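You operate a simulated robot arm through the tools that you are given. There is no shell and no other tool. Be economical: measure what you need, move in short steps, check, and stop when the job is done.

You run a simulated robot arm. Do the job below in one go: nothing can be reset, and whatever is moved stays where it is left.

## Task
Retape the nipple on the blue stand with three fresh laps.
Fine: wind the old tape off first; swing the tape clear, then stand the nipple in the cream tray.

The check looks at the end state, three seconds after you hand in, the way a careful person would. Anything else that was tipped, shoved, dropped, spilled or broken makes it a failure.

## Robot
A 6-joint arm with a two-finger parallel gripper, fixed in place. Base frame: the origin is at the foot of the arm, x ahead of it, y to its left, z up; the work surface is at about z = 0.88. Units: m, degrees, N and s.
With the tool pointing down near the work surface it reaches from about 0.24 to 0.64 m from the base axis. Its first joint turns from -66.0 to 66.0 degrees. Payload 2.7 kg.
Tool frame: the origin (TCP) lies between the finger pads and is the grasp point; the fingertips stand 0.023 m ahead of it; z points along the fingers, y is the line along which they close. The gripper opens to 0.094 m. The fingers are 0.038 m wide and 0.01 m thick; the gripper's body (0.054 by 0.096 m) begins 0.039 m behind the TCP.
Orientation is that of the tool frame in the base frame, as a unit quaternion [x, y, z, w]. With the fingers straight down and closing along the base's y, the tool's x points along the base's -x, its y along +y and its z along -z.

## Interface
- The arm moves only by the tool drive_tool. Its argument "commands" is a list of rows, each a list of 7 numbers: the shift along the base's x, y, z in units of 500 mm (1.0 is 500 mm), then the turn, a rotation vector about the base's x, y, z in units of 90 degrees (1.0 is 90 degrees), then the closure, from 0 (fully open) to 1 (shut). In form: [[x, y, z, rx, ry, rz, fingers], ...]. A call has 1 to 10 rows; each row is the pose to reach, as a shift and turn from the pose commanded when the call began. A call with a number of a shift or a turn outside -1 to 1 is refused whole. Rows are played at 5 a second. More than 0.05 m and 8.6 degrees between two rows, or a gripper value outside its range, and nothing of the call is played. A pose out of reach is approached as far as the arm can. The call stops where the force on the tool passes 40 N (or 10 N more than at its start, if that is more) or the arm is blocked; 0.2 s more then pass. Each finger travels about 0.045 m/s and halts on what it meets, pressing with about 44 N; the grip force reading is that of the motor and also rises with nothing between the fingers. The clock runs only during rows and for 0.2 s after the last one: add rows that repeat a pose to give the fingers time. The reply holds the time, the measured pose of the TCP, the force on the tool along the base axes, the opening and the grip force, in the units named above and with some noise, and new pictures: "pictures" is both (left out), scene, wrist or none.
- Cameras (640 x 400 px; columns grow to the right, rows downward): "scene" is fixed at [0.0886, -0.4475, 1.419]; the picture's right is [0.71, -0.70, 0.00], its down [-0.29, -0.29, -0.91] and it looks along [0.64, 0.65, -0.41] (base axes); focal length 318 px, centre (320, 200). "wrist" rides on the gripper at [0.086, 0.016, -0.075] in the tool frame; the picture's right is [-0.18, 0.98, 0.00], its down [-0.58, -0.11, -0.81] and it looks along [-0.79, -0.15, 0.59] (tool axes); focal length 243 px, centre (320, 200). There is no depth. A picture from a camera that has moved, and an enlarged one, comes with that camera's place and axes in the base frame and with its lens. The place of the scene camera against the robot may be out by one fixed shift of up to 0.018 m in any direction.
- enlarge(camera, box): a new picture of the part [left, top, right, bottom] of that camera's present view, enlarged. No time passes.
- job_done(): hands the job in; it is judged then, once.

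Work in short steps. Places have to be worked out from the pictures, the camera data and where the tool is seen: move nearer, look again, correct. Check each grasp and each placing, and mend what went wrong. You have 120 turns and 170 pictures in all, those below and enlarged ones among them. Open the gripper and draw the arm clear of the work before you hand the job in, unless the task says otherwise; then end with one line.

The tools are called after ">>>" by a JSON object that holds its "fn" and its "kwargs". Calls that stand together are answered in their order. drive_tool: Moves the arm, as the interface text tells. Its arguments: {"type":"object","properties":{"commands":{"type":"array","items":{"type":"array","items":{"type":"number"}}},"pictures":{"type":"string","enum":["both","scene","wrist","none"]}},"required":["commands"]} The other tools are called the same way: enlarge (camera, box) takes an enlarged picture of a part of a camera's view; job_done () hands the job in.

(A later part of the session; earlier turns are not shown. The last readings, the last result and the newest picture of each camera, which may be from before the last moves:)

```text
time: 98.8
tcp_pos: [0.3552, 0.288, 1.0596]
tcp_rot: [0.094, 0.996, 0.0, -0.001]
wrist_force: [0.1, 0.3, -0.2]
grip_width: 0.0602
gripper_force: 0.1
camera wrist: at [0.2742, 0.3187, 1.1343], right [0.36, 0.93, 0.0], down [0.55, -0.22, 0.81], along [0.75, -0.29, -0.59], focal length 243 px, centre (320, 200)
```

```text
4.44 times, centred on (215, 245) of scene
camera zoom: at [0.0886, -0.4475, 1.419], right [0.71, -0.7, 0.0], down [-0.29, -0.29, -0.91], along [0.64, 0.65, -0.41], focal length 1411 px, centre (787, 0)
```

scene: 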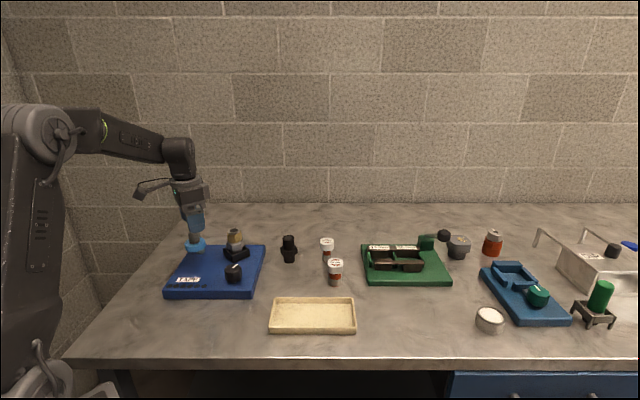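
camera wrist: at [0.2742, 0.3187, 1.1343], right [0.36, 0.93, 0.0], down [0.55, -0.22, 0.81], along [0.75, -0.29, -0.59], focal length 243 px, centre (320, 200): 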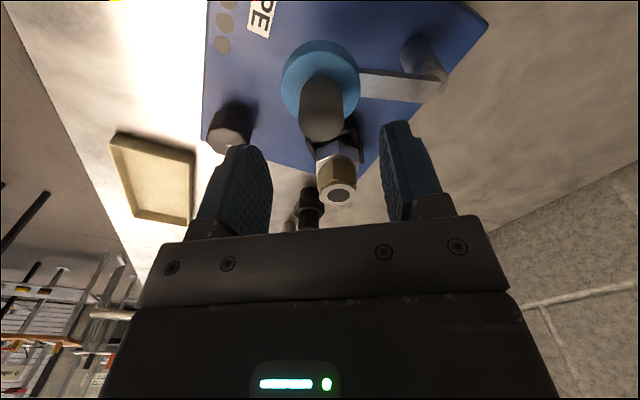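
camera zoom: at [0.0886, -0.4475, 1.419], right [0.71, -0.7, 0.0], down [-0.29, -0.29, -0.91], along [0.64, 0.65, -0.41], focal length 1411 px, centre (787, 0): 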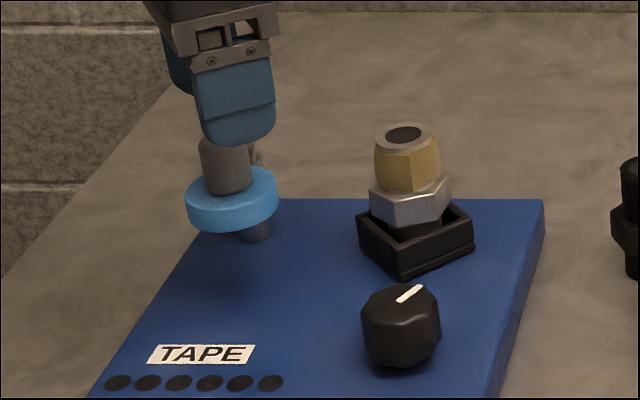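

The cap is centred under the fingers and the pivot measures (0.388, 0.364). I'll descend and grip the cap.

>>> {"fn": "drive_tool", "kwargs": {"commands": [[0, 0, -0.04, 0, 0, 0, 0.36], [0, 0, -0.082, 0, 0, 0, 0.36], [0, 0, -0.082, 0, 0, 0, 0.6], [0, 0, -0.082, 0, 0, 0, 0.8], [0, 0, -0.082, 0, 0, 0, 0.8], [0, 0, -0.082, 0, 0, 0, 0.8]], "pictures": "wrist"}}

```text
time: 100.2
tcp_pos: [0.3558, 0.2888, 1.0193]
tcp_rot: [0.093, 0.996, 0.002, 0.002]
wrist_force: [11.0, 23.8, -6.1]
grip_width: 0.0252
gripper_force: 45.4
camera wrist: at [0.275, 0.3193, 1.094], right [0.36, 0.93, 0.0], down [0.55, -0.22, 0.81], along [0.75, -0.29, -0.59], focal length 243 px, centre (320, 200)
```

wrist: 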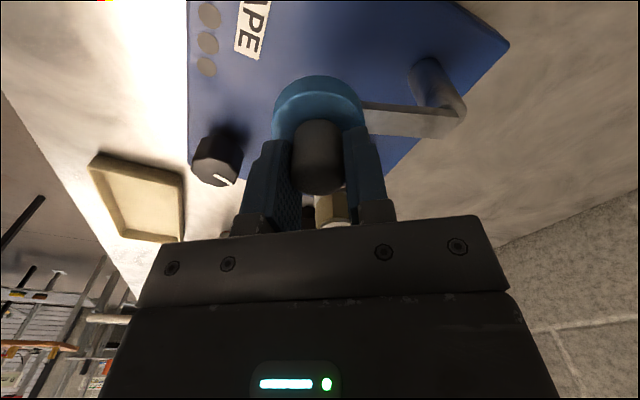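

The cap is gripped at 25 mm. I'll relieve the 1.5 mm offset and swing it counter-clockwise on an 80 mm arc about the pivot, without twisting the tool.

>>> {"fn": "drive_tool", "kwargs": {"commands": [[0.0014, 0.003, 0, 0, 0, 0, 0.8], [0.012, -0.0005, 0, 0, 0, 0, 0.8], [0.023, -0.0046, 0, 0, 0, 0, 0.8], [0.034, -0.007, 0, 0, 0, 0, 0.8], [0.034, -0.007, 0, 0, 0, 0, 0.8]], "pictures": "wrist"}}

```text
time: 101.4
tcp_pos: [0.3724, 0.2828, 1.0204]
tcp_rot: [0.095, 0.995, -0.001, -0.001]
wrist_force: [-4.1, -5.3, 6.5]
grip_width: 0.0251
gripper_force: 44.7
camera wrist: at [0.2918, 0.314, 1.0942], right [0.37, 0.93, 0.0], down [0.55, -0.21, 0.81], along [0.75, -0.3, -0.59], focal length 243 px, centre (320, 200)
```

wrist: 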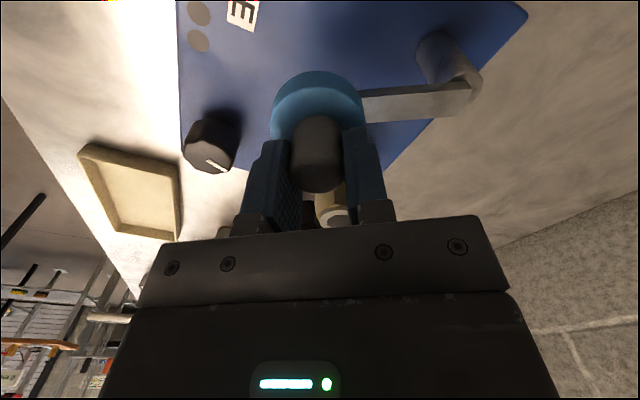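

The arm swings freely. I'll continue in small steps toward contact.

>>> {"fn": "drive_tool", "kwargs": {"commands": [[0.011, -0.0018, 0, 0, 0, 0, 0.8], [0.022, -0.0027, 0, 0, 0, 0, 0.8], [0.033, -0.003, 0, 0, 0, 0, 0.8], [0.033, -0.003, 0, 0, 0, 0, 0.8]], "pictures": "both"}}

>>> {"fn": "enlarge", "kwargs": {"camera": "scene", "box": [160, 215, 270, 305]}}

```text
time: 102.6
tcp_pos: [0.3906, 0.2787, 1.0205]
tcp_rot: [0.094, 0.996, -0.005, -0.001]
wrist_force: [-4.1, -8.1, 4.1]
grip_width: 0.0247
gripper_force: 45.1
stopped in row 4: the force on the tool passed its limit (the readings are from after the stop); the commanded pose is now the measured one
camera wrist: at [0.3089, 0.3113, 1.094], right [0.36, 0.93, -0.01], down [0.55, -0.21, 0.81], along [0.75, -0.3, -0.59], focal length 243 px, centre (320, 200)
```

scene: 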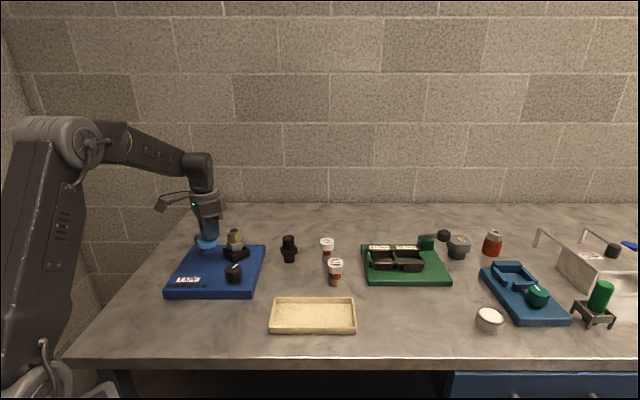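
wrist: 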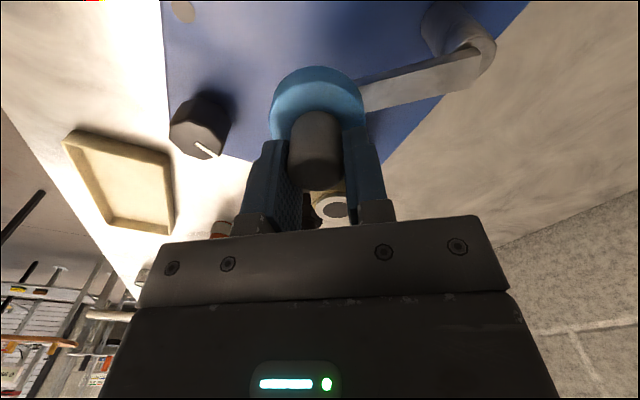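

```text
4.44 times, centred on (215, 260) of scene
camera zoom: at [0.0885, -0.4477, 1.4189], right [0.71, -0.7, 0.0], down [-0.29, -0.29, -0.91], along [0.64, 0.65, -0.41], focal length 1411 px, centre (787, -67)
```

zoom: 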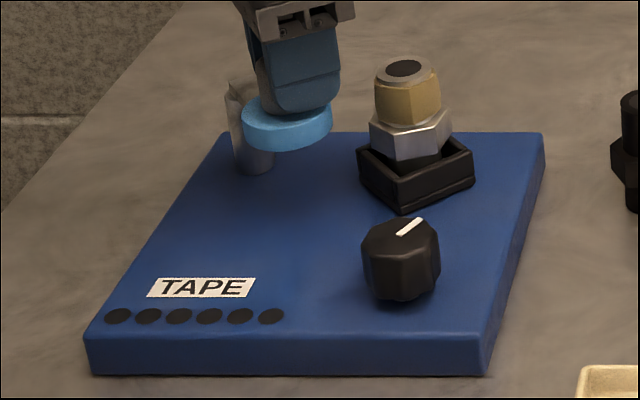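

The real arc lies a little lower in y than I assumed. Fitting it gives a pivot of (0.398, 0.3575) and R = 79 mm, so I'll continue on the corrected arc.

>>> {"fn": "drive_tool", "kwargs": {"commands": [[0.007, -0.0004, 0, 0, 0, 0, 0.8], [0.0148, -0.0004, 0, 0, 0, 0, 0.8], [0.023, 0, 0, 0, 0, 0, 0.8], [0.0314, 0.0004, 0, 0, 0, 0, 0.8], [0.0314, 0.0004, 0, 0, 0, 0, 0.8]], "pictures": "both"}}

>>> {"fn": "enlarge", "kwargs": {"camera": "scene", "box": [160, 215, 270, 305]}}

```text
time: 103.8
tcp_pos: [0.4058, 0.2789, 1.0201]
tcp_rot: [0.095, 0.995, -0.005, -0.002]
wrist_force: [-1.7, -26.0, 9.0]
grip_width: 0.0255
gripper_force: 45.1
camera wrist: at [0.3252, 0.3109, 1.0939], right [0.37, 0.93, -0.01], down [0.55, -0.21, 0.81], along [0.75, -0.3, -0.59], focal length 243 px, centre (320, 200)
```

scene: 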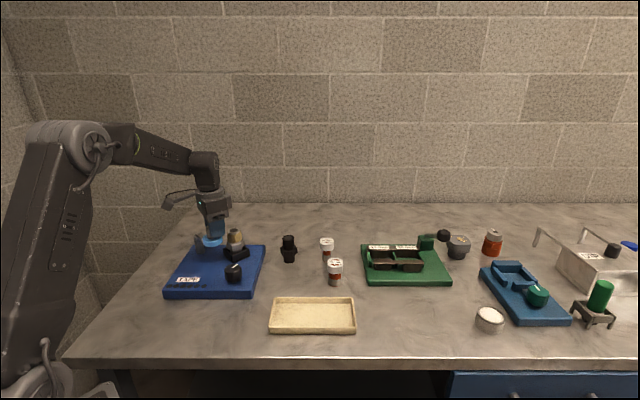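
wrist: 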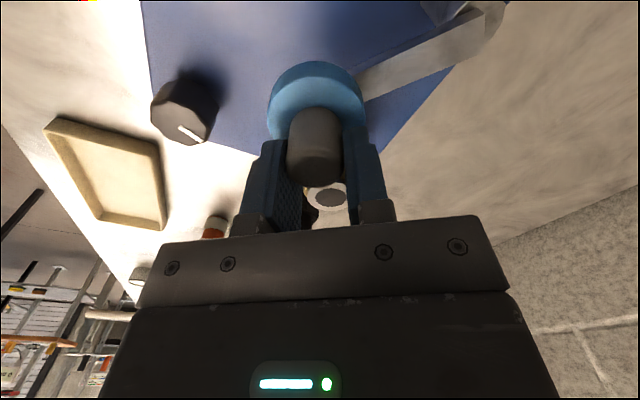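

```text
4.44 times, centred on (215, 260) of scene
camera zoom: at [0.0885, -0.4483, 1.4187], right [0.71, -0.7, 0.0], down [-0.29, -0.29, -0.91], along [0.64, 0.65, -0.41], focal length 1411 px, centre (787, -67)
```

zoom: 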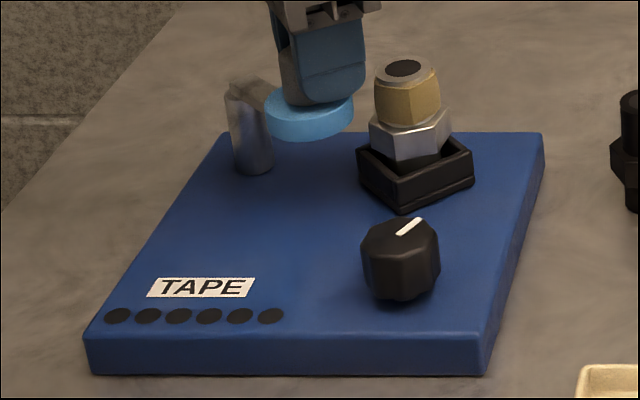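

There's still a gap and the side force says the arc runs slightly lower. I'll relax y by 1.5 mm and keep advancing until I feel contact.

>>> {"fn": "drive_tool", "kwargs": {"commands": [[0, -0.0035, 0, 0, 0, 0, 0.8], [0.007, -0.0038, 0, 0, 0, 0, 0.8], [0.014, -0.0038, 0, 0, 0, 0, 0.8], [0.02, -0.0034, 0, 0, 0, 0, 0.8], [0.02, -0.0034, 0, 0, 0, 0, 0.8]], "pictures": "wrist"}}

>>> {"fn": "enlarge", "kwargs": {"camera": "scene", "box": [160, 215, 270, 305]}}

```text
time: 105.0
tcp_pos: [0.4167, 0.2811, 1.0203]
tcp_rot: [0.094, 0.996, -0.003, -0.001]
wrist_force: [-2.9, -1.0, 4.6]
grip_width: 0.0252
gripper_force: 45.5
camera wrist: at [0.3341, 0.3113, 1.094], right [0.37, 0.93, -0.01], down [0.55, -0.21, 0.81], along [0.75, -0.3, -0.59], focal length 243 px, centre (320, 200)
```

wrist: 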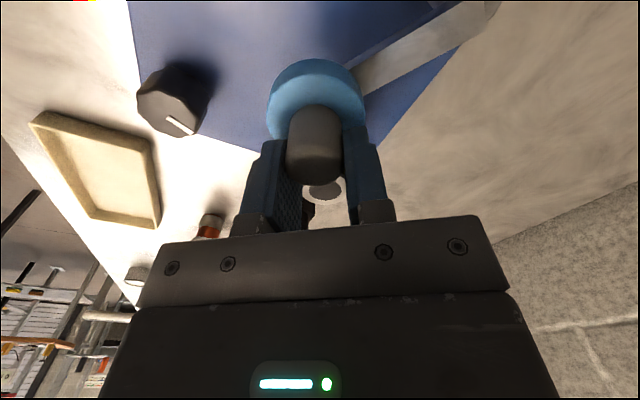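

```text
4.44 times, centred on (215, 260) of scene
camera zoom: at [0.0885, -0.4476, 1.419], right [0.71, -0.7, 0.0], down [-0.29, -0.29, -0.91], along [0.64, 0.65, -0.41], focal length 1411 px, centre (787, -67)
```

zoom: 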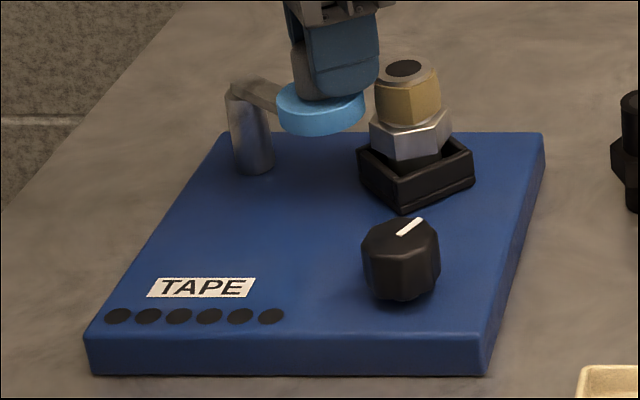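

The force is low and the gap is nearly closed, so I'll advance a few more millimetres.

>>> {"fn": "drive_tool", "kwargs": {"commands": [[0.005, 0.0006, 0, 0, 0, 0, 0.8], [0.01, 0.0013, 0, 0, 0, 0, 0.8], [0.015, 0.002, 0, 0, 0, 0, 0.8], [0.015, 0.002, 0, 0, 0, 0, 0.8]], "pictures": "wrist"}}

>>> {"fn": "enlarge", "kwargs": {"camera": "scene", "box": [160, 215, 270, 305]}}

```text
time: 106.0
tcp_pos: [0.4237, 0.2812, 1.0206]
tcp_rot: [0.094, 0.996, -0.002, 0.0]
wrist_force: [-4.9, 11.0, 6.2]
grip_width: 0.0253
gripper_force: 44.8
camera wrist: at [0.3414, 0.3125, 1.094], right [0.37, 0.93, -0.01], down [0.55, -0.21, 0.81], along [0.75, -0.3, -0.59], focal length 243 px, centre (320, 200)
```

wrist: 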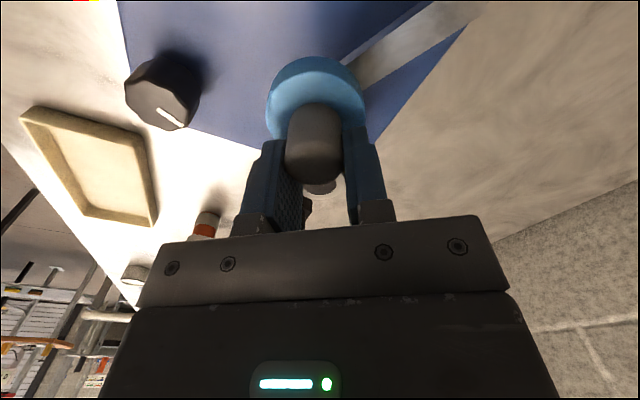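

```text
4.44 times, centred on (215, 260) of scene
camera zoom: at [0.0885, -0.4472, 1.4191], right [0.71, -0.7, 0.0], down [-0.29, -0.29, -0.91], along [0.64, 0.65, -0.41], focal length 1411 px, centre (787, -67)
```

zoom: 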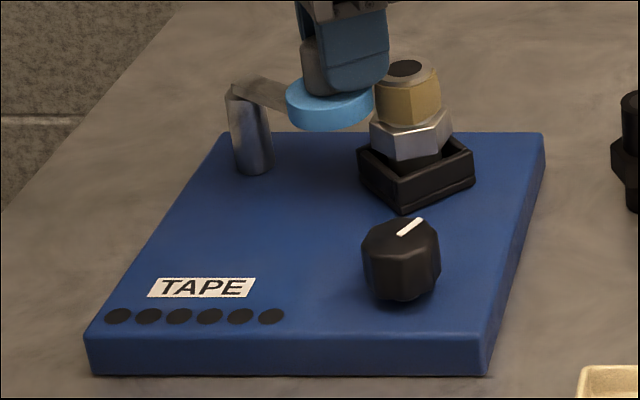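

>>> {"fn": "drive_tool", "kwargs": {"commands": [[0.003, 0.002, 0, 0, 0, 0, 0.8], [0.007, 0.003, 0, 0, 0, 0, 0.8], [0.011, 0.004, 0, 0, 0, 0, 0.8], [0.015, 0.005, 0, 0, 0, 0, 0.8], [0.015, 0.005, 0, 0, 0, 0, 0.8]], "pictures": "wrist"}}

>>> {"fn": "enlarge", "kwargs": {"camera": "scene", "box": [160, 215, 270, 305]}}

```text
time: 107.2
tcp_pos: [0.4276, 0.2823, 1.0191]
tcp_rot: [0.095, 0.995, -0.006, -0.005]
wrist_force: [-35.7, -2.1, 11.4]
grip_width: 0.0253
gripper_force: 45.1
camera wrist: at [0.3471, 0.3137, 1.0939], right [0.37, 0.93, -0.01], down [0.56, -0.21, 0.8], along [0.74, -0.3, -0.6], focal length 243 px, centre (320, 200)
```

wrist: 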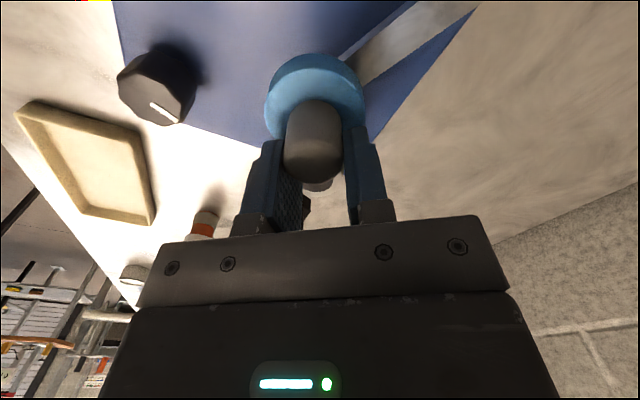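

```text
4.44 times, centred on (215, 260) of scene
camera zoom: at [0.0874, -0.4476, 1.419], right [0.71, -0.7, 0.0], down [-0.29, -0.29, -0.91], along [0.64, 0.65, -0.41], focal length 1411 px, centre (787, -67)
```

zoom: 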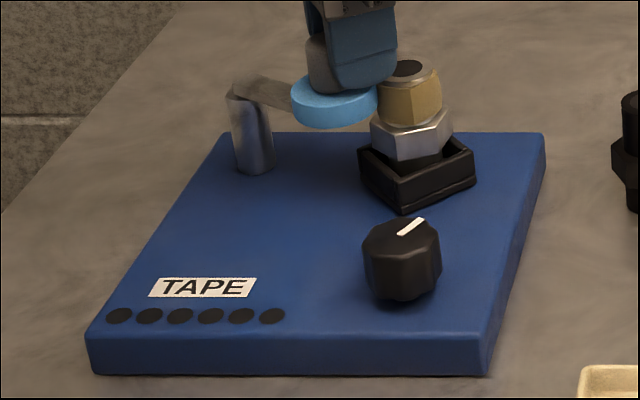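

I've met firm contact: −36 N in x, with the ring against the nipple's tape. I'll relax that load slightly, release and lift, then check that it stays.

>>> {"fn": "drive_tool", "kwargs": {"commands": [[-0.003, 0, 0, 0, 0, 0, 0.8], [-0.003, 0, 0, 0, 0, 0, 0.8], [-0.003, 0, 0, 0, 0, 0, 0.4], [-0.003, 0, 0, 0, 0, 0, 0.4], [-0.003, 0, 0.06, 0, 0, 0, 0.4], [-0.003, 0, 0.14, 0, 0, 0, 0.4], [-0.043, 0, 0.16, 0, 0, 0, 0], [-0.123, -0.03, 0.16, 0, 0, 0, 0]], "pictures": "wrist"}}

>>> {"fn": "enlarge", "kwargs": {"camera": "scene", "box": [160, 215, 270, 305]}}

>>> {"fn": "enlarge", "kwargs": {"camera": "wrist", "box": [220, 0, 440, 200]}}

```text
time: 109.0
tcp_pos: [0.3684, 0.2681, 1.0994]
tcp_rot: [0.095, 0.995, -0.004, -0.001]
wrist_force: [-0.1, 0.1, 0.4]
grip_width: 0.0942
gripper_force: 0.0
camera wrist: at [0.2866, 0.3002, 1.1732], right [0.37, 0.93, -0.01], down [0.55, -0.21, 0.81], along [0.75, -0.3, -0.59], focal length 243 px, centre (320, 200)
```

wrist: 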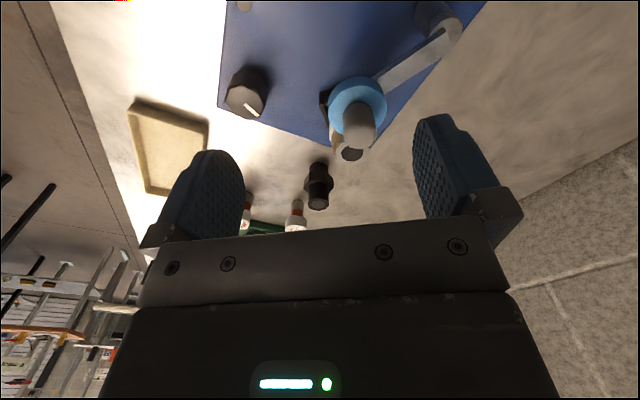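

```text
4.44 times, centred on (215, 260) of scene
camera zoom: at [0.0887, -0.4474, 1.419], right [0.71, -0.7, 0.0], down [-0.29, -0.29, -0.91], along [0.64, 0.65, -0.41], focal length 1411 px, centre (787, -67)
```

zoom: 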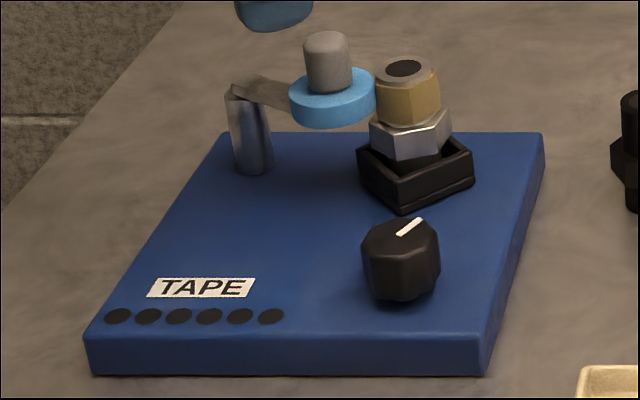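

```text
2.00 times, centred on (330, 100) of wrist
camera zoom: at [0.2866, 0.3002, 1.1732], right [0.37, 0.93, -0.01], down [0.55, -0.21, 0.81], along [0.75, -0.3, -0.59], focal length 485 px, centre (300, 400)
```

zoom: 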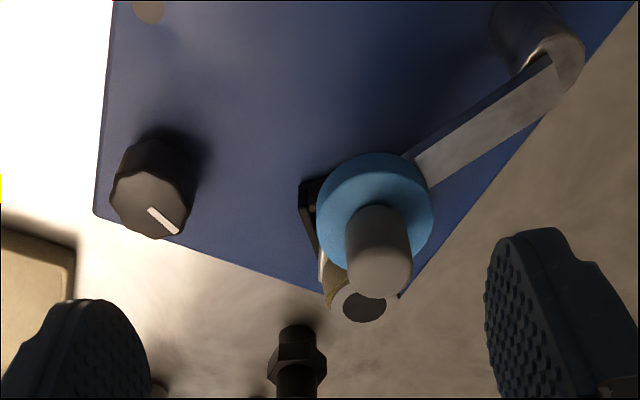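

The roll is touching the nipple and stays put. Now I'll go back to the knob and grip it.

>>> {"fn": "drive_tool", "kwargs": {"commands": [[0.0, -0.08, 0, 0, 0, 0, 0], [0.02, -0.14, 0, 0, 0, 0, 0], [0.04, -0.182, -0.04, 0, 0, 0, 0], [0.04, -0.182, -0.12, 0, 0, 0, 0], [0.04, -0.182, -0.2, 0, 0, 0, 0], [0.04, -0.182, -0.28, 0, 0, 0, 0], [0.04, -0.182, -0.306, 0, 0, 0, 0], [0.04, -0.182, -0.306, 0, 0, 0, 0]], "pictures": "wrist"}}

>>> {"fn": "drive_tool", "kwargs": {"commands": [[0, 0, 0, 0, 0, 0, 0.4], [0, 0, 0, 0, 0, 0, 0.8], [0, 0, 0, 0, 0, 0, 0.8], [0, 0, 0, 0, 0, 0, 0.8], [0, 0, 0, 0, 0, 0, 0.8], [0, 0, 0, 0, 0, 0, 0.8]], "pictures": "wrist"}}

```text
time: 110.8
tcp_pos: [0.3886, 0.1772, 0.9454]
tcp_rot: [0.094, 0.996, -0.004, -0.002]
wrist_force: [-0.6, 1.2, 0.0]
grip_width: 0.0939
gripper_force: 0.0
camera wrist: at [0.308, 0.2086, 1.0195], right [0.37, 0.93, -0.01], down [0.55, -0.21, 0.81], along [0.75, -0.3, -0.59], focal length 243 px, centre (320, 200)
```

wrist: 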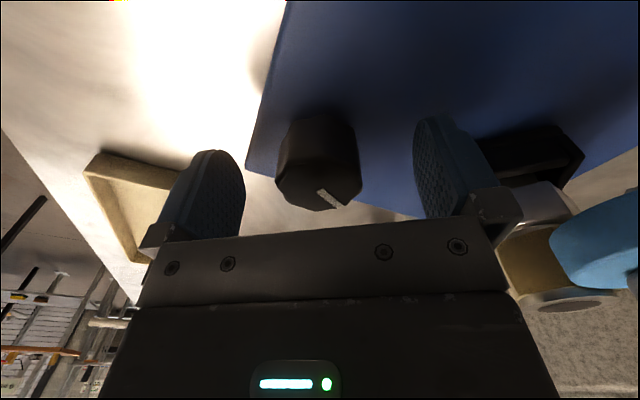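

```text
time: 112.2
tcp_pos: [0.3898, 0.1768, 0.9467]
tcp_rot: [0.095, 0.995, -0.003, -0.001]
wrist_force: [-0.9, -2.7, 0.6]
grip_width: 0.0397
gripper_force: 45.4
camera wrist: at [0.308, 0.2086, 1.0198], right [0.37, 0.93, -0.01], down [0.55, -0.21, 0.81], along [0.75, -0.3, -0.59], focal length 243 px, centre (320, 200)
```

wrist: 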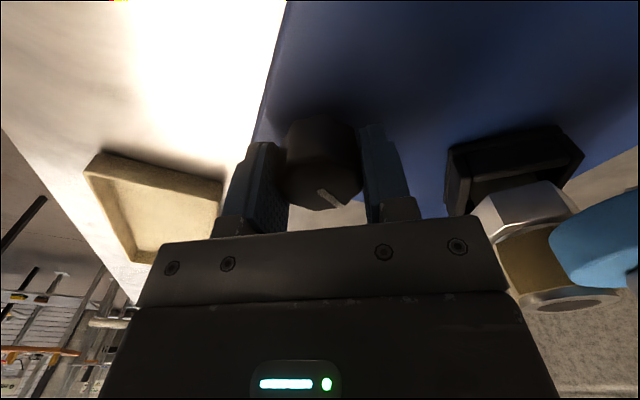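

I'm gripped. I'll try a small clockwise turn of about 22° (half a lap) and look for any change on the nipple or the dots.

>>> {"fn": "drive_tool", "kwargs": {"commands": [[0, 0, 0, 0, 0, -0.06, 0.8], [0, 0, 0, 0, 0, -0.12, 0.8], [0, 0, 0, 0, 0, -0.18, 0.8], [0, 0, 0, 0, 0, -0.24, 0.8], [0, 0, 0, 0, 0, -0.24, 0.8]], "pictures": "wrist"}}

>>> {"fn": "enlarge", "kwargs": {"camera": "scene", "box": [160, 215, 270, 305]}}

```text
time: 113.4
tcp_pos: [0.3887, 0.1757, 0.9463]
tcp_rot: [0.279, 0.96, -0.004, -0.003]
wrist_force: [-4.0, 7.3, -8.0]
grip_width: 0.0398
gripper_force: 45.5
camera wrist: at [0.3259, 0.2362, 1.0199], right [0.68, 0.73, -0.01], down [0.44, -0.4, 0.81], along [0.58, -0.55, -0.59], focal length 243 px, centre (320, 200)
```

wrist: 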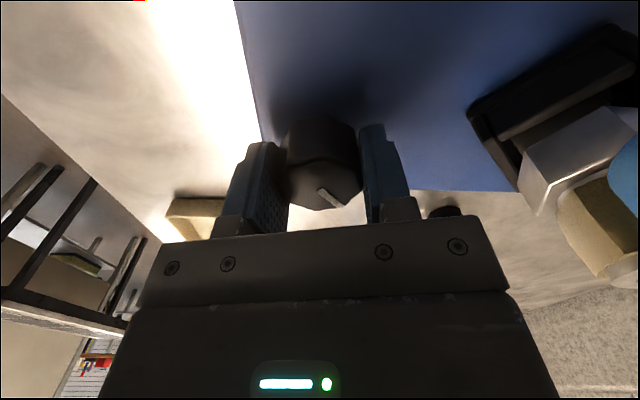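

```text
4.44 times, centred on (215, 260) of scene
camera zoom: at [0.0886, -0.4472, 1.4191], right [0.71, -0.7, 0.0], down [-0.29, -0.29, -0.91], along [0.64, 0.65, -0.41], focal length 1411 px, centre (787, -67)
```

zoom: 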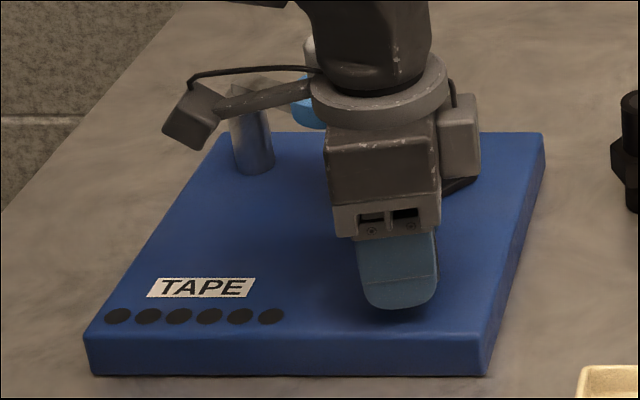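

>>> {"fn": "drive_tool", "kwargs": {"commands": [[0, 0, 0, 0, 0, -0.06, 0.8], [0, 0, 0, 0, 0, -0.12, 0.8], [0, 0, 0, 0, 0, -0.18, 0.8], [0, 0, 0, 0, 0, -0.24, 0.8], [0, 0, 0, 0, 0, -0.24, 0.4], [0, 0, 0, 0, 0, -0.24, 0], [0, 0, 0, 0, 0, -0.24, 0], [0, 0, 0.08, 0, 0, -0.2, 0], [0, 0, 0.16, 0, 0, -0.15, 0], [0, -0.06, 0.24, 0, 0, -0.1, 0]], "pictures": "wrist"}}

>>> {"fn": "drive_tool", "kwargs": {"commands": [[0, -0.09, 0, 0, 0, 0, 0], [0, -0.18, 0, 0, 0, 0, 0], [0, -0.26, 0, 0, 0, 0, 0], [0, -0.26, 0, 0, 0, 0, 0]], "pictures": "scene"}}

>>> {"fn": "enlarge", "kwargs": {"camera": "scene", "box": [160, 215, 270, 305]}}

```text
time: 115.6
tcp_pos: [0.3922, 0.1456, 1.0694]
tcp_rot: [0.354, 0.935, -0.003, -0.003]
wrist_force: [-0.6, 0.2, -0.3]
grip_width: 0.0938
gripper_force: 0.1
camera wrist: at [0.3389, 0.2139, 1.1427], right [0.79, 0.62, -0.01], down [0.37, -0.46, 0.81], along [0.49, -0.64, -0.59], focal length 243 px, centre (320, 200)
```

wrist: 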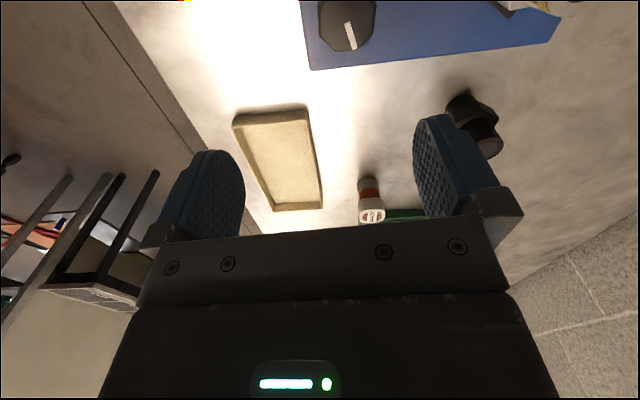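

```text
time: 116.6
tcp_pos: [0.3906, 0.0166, 1.067]
tcp_rot: [0.354, 0.935, -0.004, -0.002]
wrist_force: [0.8, 0.2, -0.4]
grip_width: 0.0942
gripper_force: 0.1
```

scene: 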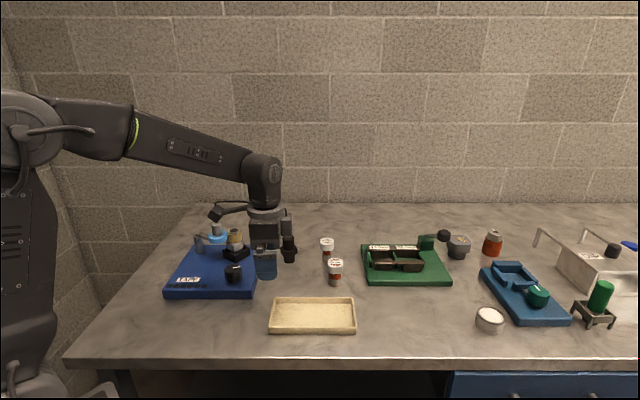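

```text
4.44 times, centred on (215, 260) of scene
camera zoom: at [0.0886, -0.4475, 1.419], right [0.71, -0.7, 0.0], down [-0.29, -0.29, -0.91], along [0.64, 0.65, -0.41], focal length 1411 px, centre (787, -67)
```

zoom: 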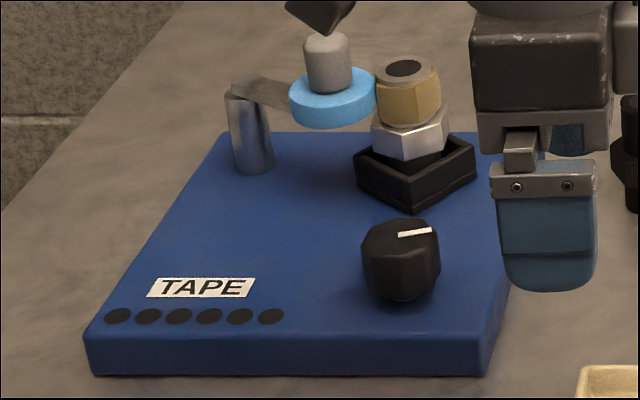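

No change yet after about one lap. I'll look closely at the nipple and dots.

>>> {"fn": "enlarge", "kwargs": {"camera": "scene", "box": [216, 222, 260, 290]}}

>>> {"fn": "enlarge", "kwargs": {"camera": "scene", "box": [222, 224, 248, 250]}}

```text
5.88 times, centred on (238, 256) of scene
camera zoom: at [0.0886, -0.4475, 1.419], right [0.71, -0.7, 0.0], down [-0.29, -0.29, -0.91], along [0.64, 0.65, -0.41], focal length 1868 px, centre (802, -129)
```

zoom: 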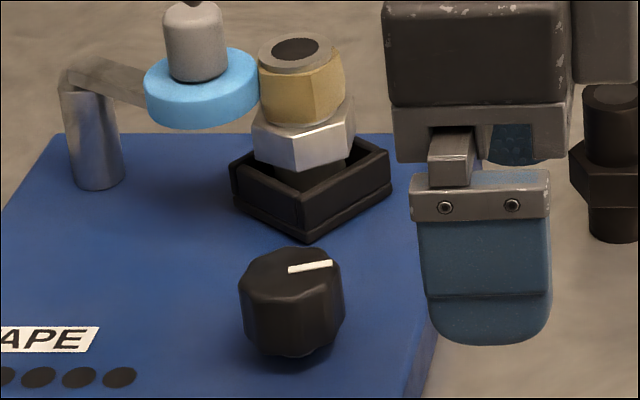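

```text
15.38 times, centred on (235, 237) of scene
camera zoom: at [0.0886, -0.4475, 1.419], right [0.71, -0.7, 0.0], down [-0.29, -0.29, -0.91], along [0.64, 0.65, -0.41], focal length 4885 px, centre (1628, -369)
```

zoom: 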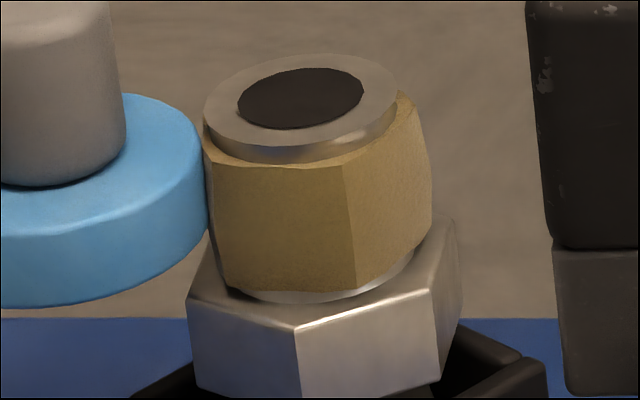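

There's now a bare silver sliver at the left edge of the tan sleeve, so clockwise with the roll engaged is peeling the old tape. I'll turn the wrist back, regrip and go about two more laps clockwise.

>>> {"fn": "drive_tool", "kwargs": {"commands": [[0, 0, 0, 0, 0, 0.095, 0], [0, 0, 0, 0, 0, 0.19, 0], [0, 0, 0, 0, 0, 0.285, 0], [0, 0.04, 0, 0, 0, 0.38, 0], [0, 0.08, 0, 0, 0, 0.475, 0], [0, 0.12, 0, 0, 0, 0.57, 0], [0, 0.16, 0, 0, 0, 0.665, 0], [0, 0.2, 0, 0, 0, 0.76, 0], [0, 0.26, 0, 0, 0, 0.855, 0], [0, 0.318, 0, 0, 0, 0.95, 0]], "pictures": "none"}}

>>> {"fn": "drive_tool", "kwargs": {"commands": [[-0.002, 0, -0.05, 0, 0, 0.09, 0], [-0.003, 0.001, -0.1, 0, 0, 0.18, 0], [-0.003, 0.001, -0.15, 0, 0, 0.27, 0], [-0.003, 0.001, -0.2, 0, 0, 0.36, 0], [-0.003, 0.001, -0.24, 0, 0, 0.45, 0], [-0.003, 0.001, -0.24, 0, 0, 0.46, 0]], "pictures": "wrist"}}

```text
time: 118.8
tcp_pos: [0.3893, 0.1776, 1.0655]
tcp_rot: [-0.376, 0.926, -0.004, 0.001]
wrist_force: [-0.6, -0.3, -0.7]
grip_width: 0.094
gripper_force: 0.1
```

```text
time: 120.2
tcp_pos: [0.3882, 0.1756, 0.9475]
tcp_rot: [-0.679, 0.734, -0.004, 0.002]
wrist_force: [-0.3, -1.0, -0.1]
grip_width: 0.0941
gripper_force: 0.1
camera wrist: at [0.3646, 0.0893, 1.0203], right [-0.97, 0.26, -0.01], down [0.15, 0.57, 0.81], along [0.21, 0.78, -0.59], focal length 243 px, centre (320, 200)
```

wrist: 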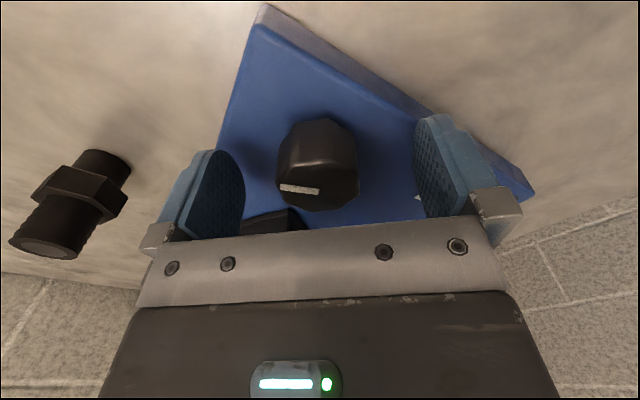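

The knob is centred. I'll close and turn clockwise about 90° (two laps), then release.

>>> {"fn": "drive_tool", "kwargs": {"commands": [[0, 0, 0, 0, 0, 0, 0.4], [0, 0, 0, 0, 0, 0, 0.8], [0, 0, 0, 0, 0, 0, 0.8], [0, 0, 0, 0, 0, 0, 0.8], [0, 0, 0, 0, 0, 0, 0.8], [0, 0, 0, 0, 0, 0, 0.8]], "pictures": "wrist"}}

>>> {"fn": "drive_tool", "kwargs": {"commands": [[0, 0, 0, 0, 0, -0.09, 0.8], [0, 0, 0, 0, 0, -0.18, 0.8], [0, 0, 0, 0, 0, -0.27, 0.8], [0, 0, 0, 0, 0, -0.36, 0.8], [0, 0, 0, 0, 0, -0.45, 0.8], [0, 0, 0, 0, 0, -0.54, 0.8], [0, 0, 0, 0, 0, -0.63, 0.8], [0, 0, 0, 0, 0, -0.72, 0.8], [0, 0, 0, 0, 0, -0.81, 0.8], [0, 0, 0, 0, 0, -0.9, 0.8]], "pictures": "wrist"}}

>>> {"fn": "drive_tool", "kwargs": {"commands": [[0, 0, 0, 0, 0, -0.09, 0.8], [0, 0, 0, 0, 0, -0.1, 0.8], [0, 0, 0, 0, 0, -0.1, 0.4], [0, 0, 0, 0, 0, -0.1, 0], [0, 0, 0.06, 0, 0, -0.1, 0], [0, 0, 0.14, 0, 0, -0.1, 0], [0, -0.08, 0.22, 0, 0, -0.1, 0], [0, -0.16, 0.24, 0, 0, -0.1, 0], [0, -0.24, 0.24, 0, 0, -0.1, 0], [0, -0.32, 0.24, 0, 0, -0.1, 0]], "pictures": "none"}}

>>> {"fn": "enlarge", "kwargs": {"camera": "scene", "box": [160, 215, 270, 305]}}

>>> {"fn": "enlarge", "kwargs": {"camera": "scene", "box": [222, 224, 248, 250]}}

```text
time: 121.6
tcp_pos: [0.3881, 0.1741, 0.9469]
tcp_rot: [-0.679, 0.735, -0.004, 0.003]
wrist_force: [14.3, -1.6, -2.9]
grip_width: 0.0398
gripper_force: 44.6
camera wrist: at [0.3653, 0.0894, 1.0207], right [-0.97, 0.26, -0.01], down [0.15, 0.57, 0.81], along [0.22, 0.78, -0.59], focal length 243 px, centre (320, 200)
```

wrist: 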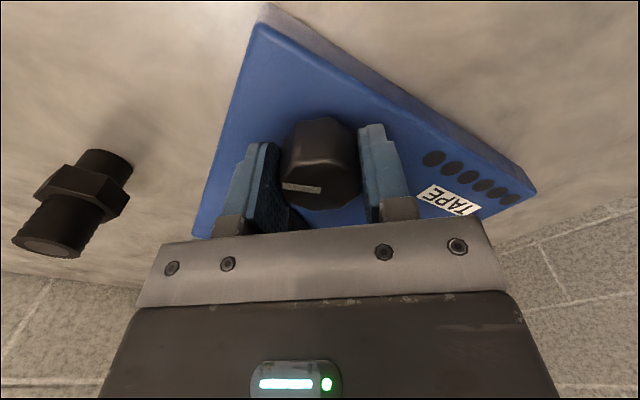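

```text
time: 123.8
tcp_pos: [0.3874, 0.1767, 0.9465]
tcp_rot: [-0.037, 0.999, -0.004, -0.001]
wrist_force: [-13.3, 4.1, 20.9]
grip_width: 0.0393
gripper_force: 45.2
camera wrist: at [0.3006, 0.1861, 1.0208], right [0.11, 0.99, -0.01], down [0.59, -0.06, 0.81], along [0.8, -0.09, -0.59], focal length 243 px, centre (320, 200)
```

wrist: 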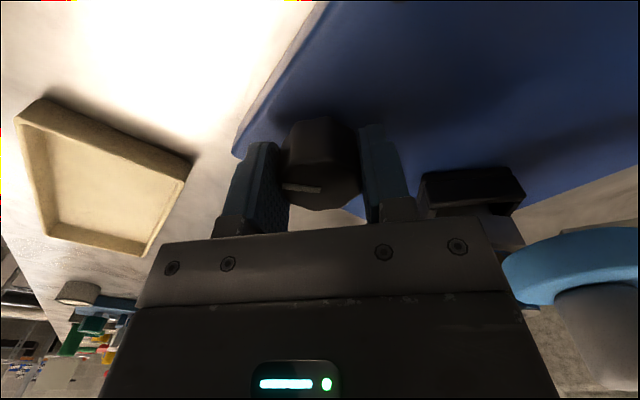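

```text
refused: row 7 steps farther than a row can; nothing moved
```

```text
4.44 times, centred on (215, 260) of scene
camera zoom: at [0.088, -0.4475, 1.419], right [0.71, -0.7, 0.0], down [-0.29, -0.29, -0.91], along [0.64, 0.65, -0.41], focal length 1411 px, centre (787, -67)
```

zoom: 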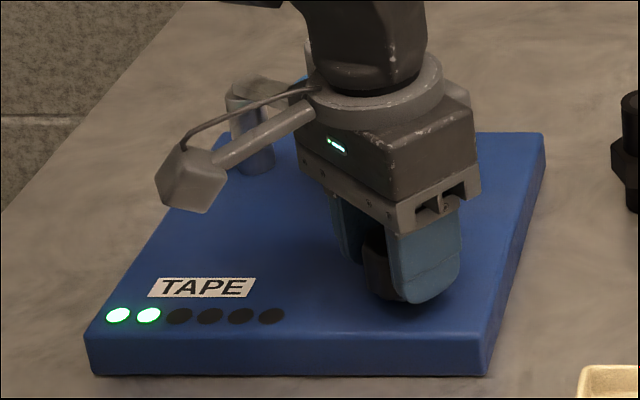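

```text
15.38 times, centred on (235, 237) of scene
camera zoom: at [0.088, -0.4475, 1.419], right [0.71, -0.7, 0.0], down [-0.29, -0.29, -0.91], along [0.64, 0.65, -0.41], focal length 4885 px, centre (1628, -369)
```

zoom: 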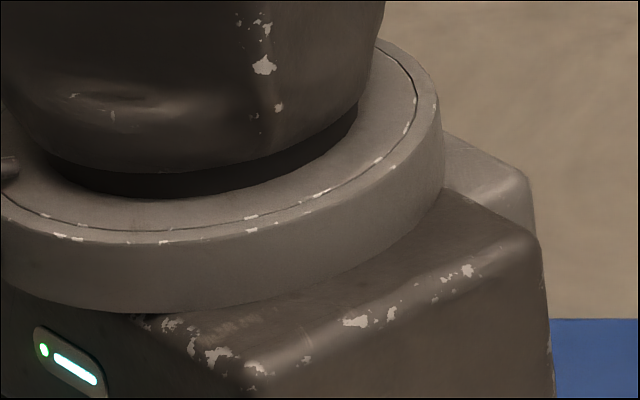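

Two lamps lit green, so the dots count laps. I need to see whether that means tape coming off or going on, so I'll release and back off to look at the nipple.

>>> {"fn": "drive_tool", "kwargs": {"commands": [[0, 0, 0, 0, 0, 0, 0.4], [0, 0, 0, 0, 0, 0, 0], [0, 0, 0, 0, 0, 0, 0], [0, 0, 0.08, 0, 0, 0, 0], [0, 0, 0.16, 0, 0, 0, 0], [0, -0.06, 0.22, 0, 0, 0, 0], [0, -0.14, 0.24, 0, 0, 0, 0], [0, -0.23, 0.24, 0, 0, 0, 0], [0, -0.32, 0.24, 0, 0, 0, 0]], "pictures": "none"}}

>>> {"fn": "enlarge", "kwargs": {"camera": "scene", "box": [160, 215, 270, 305]}}

>>> {"fn": "enlarge", "kwargs": {"camera": "scene", "box": [222, 224, 248, 250]}}

```text
time: 125.8
tcp_pos: [0.3888, 0.0185, 1.0645]
tcp_rot: [-0.039, 0.999, -0.004, -0.001]
wrist_force: [0.7, -0.7, 0.1]
grip_width: 0.0939
gripper_force: 0.2
```

```text
4.44 times, centred on (215, 260) of scene
camera zoom: at [0.0887, -0.4475, 1.419], right [0.71, -0.7, 0.0], down [-0.29, -0.29, -0.91], along [0.64, 0.65, -0.41], focal length 1411 px, centre (787, -67)
```

zoom: 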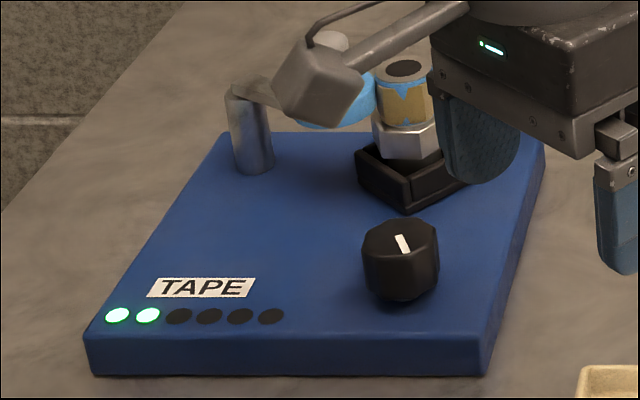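

```text
15.38 times, centred on (235, 237) of scene
camera zoom: at [0.0887, -0.4475, 1.419], right [0.71, -0.7, 0.0], down [-0.29, -0.29, -0.91], along [0.64, 0.65, -0.41], focal length 4885 px, centre (1628, -369)
```

zoom: 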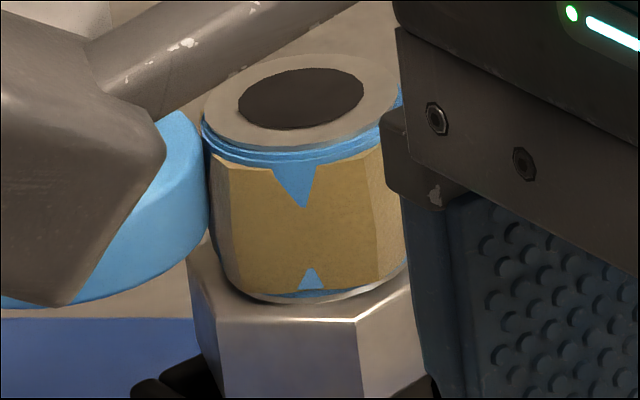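

Clockwise with the roll engaged winds fresh blue tape on, so counter-clockwise engaged must wind off, both these laps and then the old tape. I'll regrip and turn counter-clockwise.

>>> {"fn": "drive_tool", "kwargs": {"commands": [[0, 0.08, 0, 0, 0, -0.05, 0], [0, 0.16, 0, 0, 0, -0.1, 0], [0, 0.24, 0, 0, 0, -0.15, 0], [0, 0.32, -0.03, 0, 0, -0.2, 0], [0, 0.32, -0.11, 0, 0, -0.2, 0], [0, 0.32, -0.18, 0, 0, -0.2, 0], [0, 0.32, -0.24, 0, 0, -0.2, 0], [0, 0.32, -0.24, 0, 0, -0.2, 0]], "pictures": "none"}}

>>> {"fn": "drive_tool", "kwargs": {"commands": [[0, 0, 0, 0, 0, 0, 0.4], [0, 0, 0, 0, 0, 0, 0.8], [0, 0, 0, 0, 0, 0, 0.8], [0, 0, 0, 0, 0, 0, 0.8], [0, 0, 0, 0, 0, 0, 0.8], [0, 0, 0, 0, 0, 0, 0.8]], "pictures": "wrist"}}

>>> {"fn": "drive_tool", "kwargs": {"commands": [[0, 0, 0, 0, 0, 0.09, 0.8], [0, 0, 0, 0, 0, 0.18, 0.8], [0, 0, 0, 0, 0, 0.27, 0.8], [0, 0, 0, 0, 0, 0.36, 0.8], [0, 0, 0, 0, 0, 0.45, 0.8], [0, 0, 0, 0, 0, 0.54, 0.8], [0, 0, 0, 0, 0, 0.63, 0.8], [0, 0, 0, 0, 0, 0.72, 0.8], [0, 0, 0, 0, 0, 0.81, 0.8], [0, 0, 0, 0, 0, 0.9, 0.8]], "pictures": "wrist"}}

>>> {"fn": "enlarge", "kwargs": {"camera": "scene", "box": [160, 215, 270, 305]}}

```text
time: 127.6
tcp_pos: [0.3865, 0.1763, 0.9468]
tcp_rot: [0.118, 0.993, -0.003, -0.001]
wrist_force: [0.5, 0.7, 0.0]
grip_width: 0.094
gripper_force: 0.1
```

```text
time: 129.0
tcp_pos: [0.3869, 0.1765, 0.9468]
tcp_rot: [0.118, 0.993, -0.004, -0.001]
wrist_force: [0.4, 9.6, -4.7]
grip_width: 0.0399
gripper_force: 44.7
camera wrist: at [0.3072, 0.2128, 1.0209], right [0.41, 0.91, -0.01], down [0.54, -0.24, 0.81], along [0.73, -0.33, -0.59], focal length 243 px, centre (320, 200)
```

wrist: 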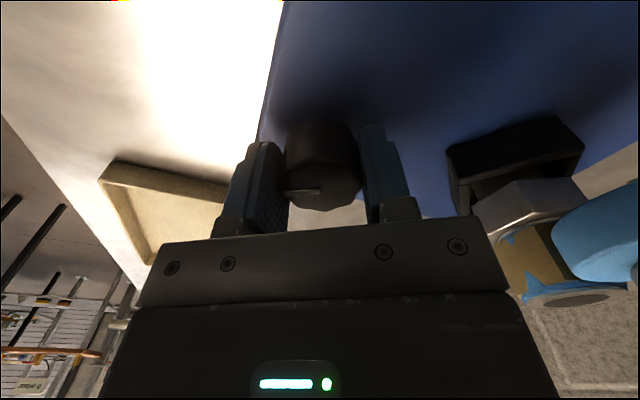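

```text
time: 131.2
tcp_pos: [0.3875, 0.1755, 0.9467]
tcp_rot: [-0.558, 0.83, -0.006, 0.001]
wrist_force: [-1.1, -1.4, 19.5]
grip_width: 0.0396
gripper_force: 44.9
camera wrist: at [0.3399, 0.1007, 1.0209], right [-0.84, 0.54, -0.01], down [0.32, 0.5, 0.81], along [0.44, 0.67, -0.59], focal length 243 px, centre (320, 200)
```

wrist: 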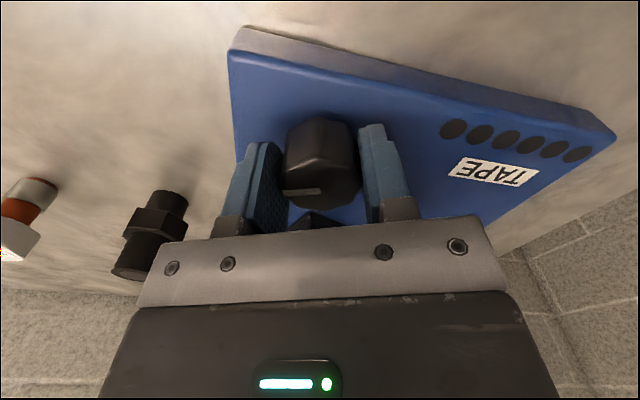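

```text
4.44 times, centred on (215, 260) of scene
camera zoom: at [0.0884, -0.4476, 1.419], right [0.71, -0.7, 0.0], down [-0.29, -0.29, -0.91], along [0.64, 0.65, -0.41], focal length 1411 px, centre (787, -67)
```

zoom: 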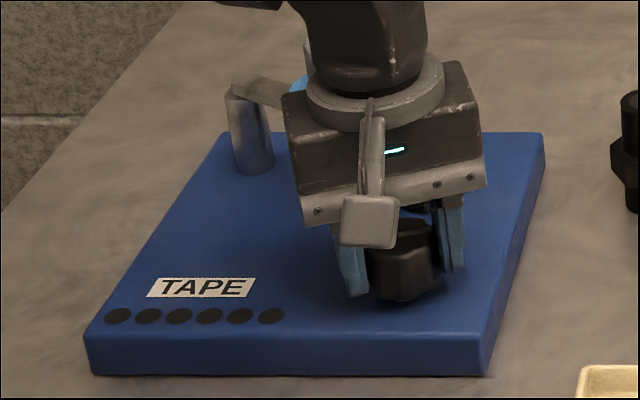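

The lamps went off as the laps unwound. I'll continue counter-clockwise to take off the old tape too.

>>> {"fn": "drive_tool", "kwargs": {"commands": [[0, 0, 0, 0, 0, 0.09, 0.8], [0, 0, 0, 0, 0, 0.18, 0.8], [0, 0, 0, 0, 0, 0.27, 0.8], [0, 0, 0, 0, 0, 0.36, 0.8], [0, 0, 0, 0, 0, 0.45, 0.8], [0, 0, 0, 0, 0, 0.54, 0.8], [0, 0, 0, 0, 0, 0.63, 0.8], [0, 0, 0, 0, 0, 0.72, 0.8], [0, 0, 0, 0, 0, 0.81, 0.8], [0, 0, 0, 0, 0, 0.81, 0.8]], "pictures": "wrist"}}

>>> {"fn": "drive_tool", "kwargs": {"commands": [[0, 0, 0, 0, 0, 0, 0.4], [0, 0, 0, 0, 0, 0, 0], [0, 0, 0, 0, 0, 0, 0], [0, 0, 0.08, 0, 0, 0, 0], [0, 0, 0.16, 0, 0, 0, 0], [0, -0.06, 0.22, 0, 0, 0, 0], [0, -0.14, 0.24, 0, 0, 0, 0], [0, -0.23, 0.24, 0, 0, 0, 0], [0, -0.32, 0.24, 0, 0, 0, 0]], "pictures": "none"}}

>>> {"fn": "enlarge", "kwargs": {"camera": "scene", "box": [160, 215, 270, 305]}}

>>> {"fn": "enlarge", "kwargs": {"camera": "scene", "box": [222, 224, 248, 250]}}

```text
time: 133.4
tcp_pos: [0.3895, 0.1751, 0.9461]
tcp_rot: [0.941, -0.337, 0.004, -0.004]
wrist_force: [33.8, -6.5, -7.2]
grip_width: 0.0399
gripper_force: 44.8
camera wrist: at [0.446, 0.1071, 1.0211], right [-0.77, -0.64, -0.01], down [-0.39, 0.45, 0.8], along [-0.51, 0.62, -0.59], focal length 243 px, centre (320, 200)
```

wrist: 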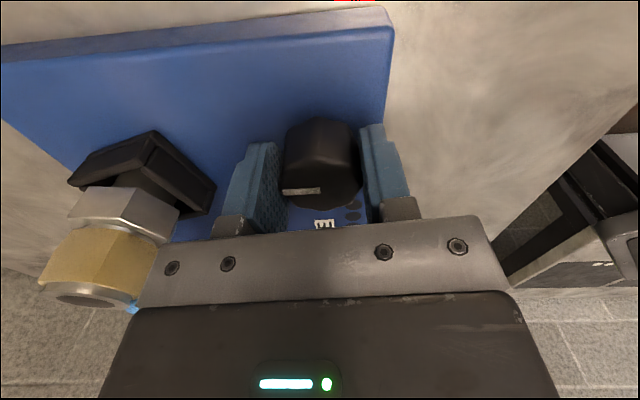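

```text
time: 135.4
tcp_pos: [0.39, 0.0178, 1.0672]
tcp_rot: [0.941, -0.338, 0.002, -0.004]
wrist_force: [0.1, -1.1, 0.3]
grip_width: 0.0939
gripper_force: 0.1
```

```text
4.44 times, centred on (215, 260) of scene
camera zoom: at [0.0887, -0.4475, 1.419], right [0.71, -0.7, 0.0], down [-0.29, -0.29, -0.91], along [0.64, 0.65, -0.41], focal length 1411 px, centre (787, -67)
```

zoom: 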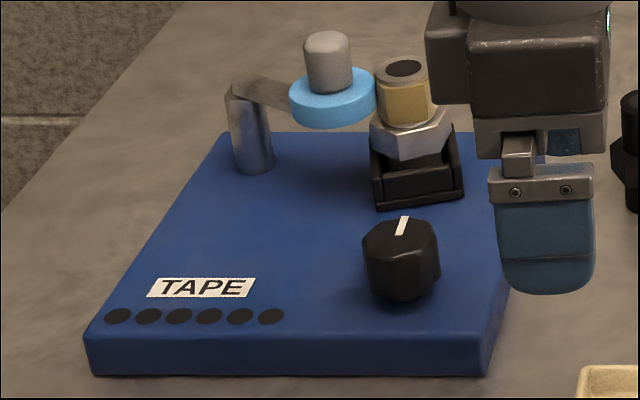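

```text
15.38 times, centred on (235, 237) of scene
camera zoom: at [0.0887, -0.4475, 1.419], right [0.71, -0.7, 0.0], down [-0.29, -0.29, -0.91], along [0.64, 0.65, -0.41], focal length 4885 px, centre (1628, -369)
```

zoom: 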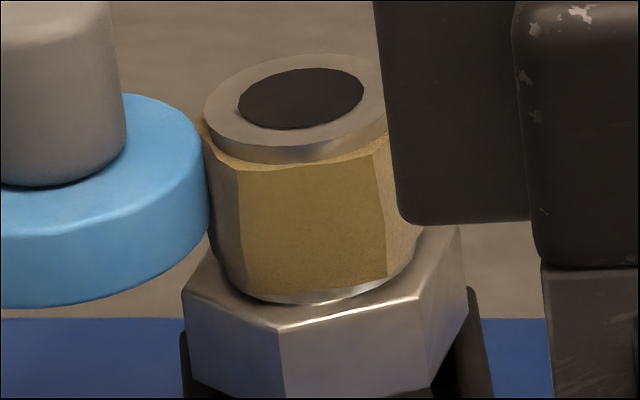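

The blue laps are off but the old tape is still on, and the knob is now at its counter-clockwise end. With the roll clear, the knob can be reset without winding. So I'll swing the roll back, wind the knob clockwise for travel, re-engage, and then unwind. First I'll go above the handle.

>>> {"fn": "drive_tool", "kwargs": {"commands": [[0, 0.02, 0.07, 0, 0, 0, 0.36], [0, 0.11, 0.07, 0, 0, 0, 0.36], [0.02, 0.2, 0.07, 0, 0, 0, 0.36], [0.04, 0.28, 0.07, 0, 0, 0, 0.36], [0.06, 0.36, 0.07, 0, 0, 0, 0.36], [0.074, 0.44, 0.07, 0, 0, 0, 0.36], [0.074, 0.5, 0.07, 0, 0, 0, 0.36], [0.074, 0.531, 0.05, 0, 0, 0, 0.36], [0.074, 0.531, 0, 0, 0, 0, 0.36]], "pictures": "wrist"}}

```text
time: 137.4
tcp_pos: [0.4248, 0.2803, 1.0649]
tcp_rot: [0.941, -0.339, 0.002, -0.004]
wrist_force: [0.1, 0.0, -0.8]
grip_width: 0.0602
gripper_force: 0.0
camera wrist: at [0.4815, 0.2124, 1.1394], right [-0.77, -0.64, -0.01], down [-0.38, 0.45, 0.81], along [-0.51, 0.62, -0.59], focal length 243 px, centre (320, 200)
```

wrist: 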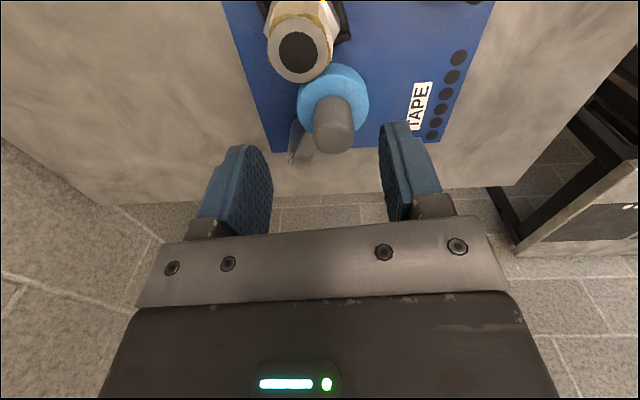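

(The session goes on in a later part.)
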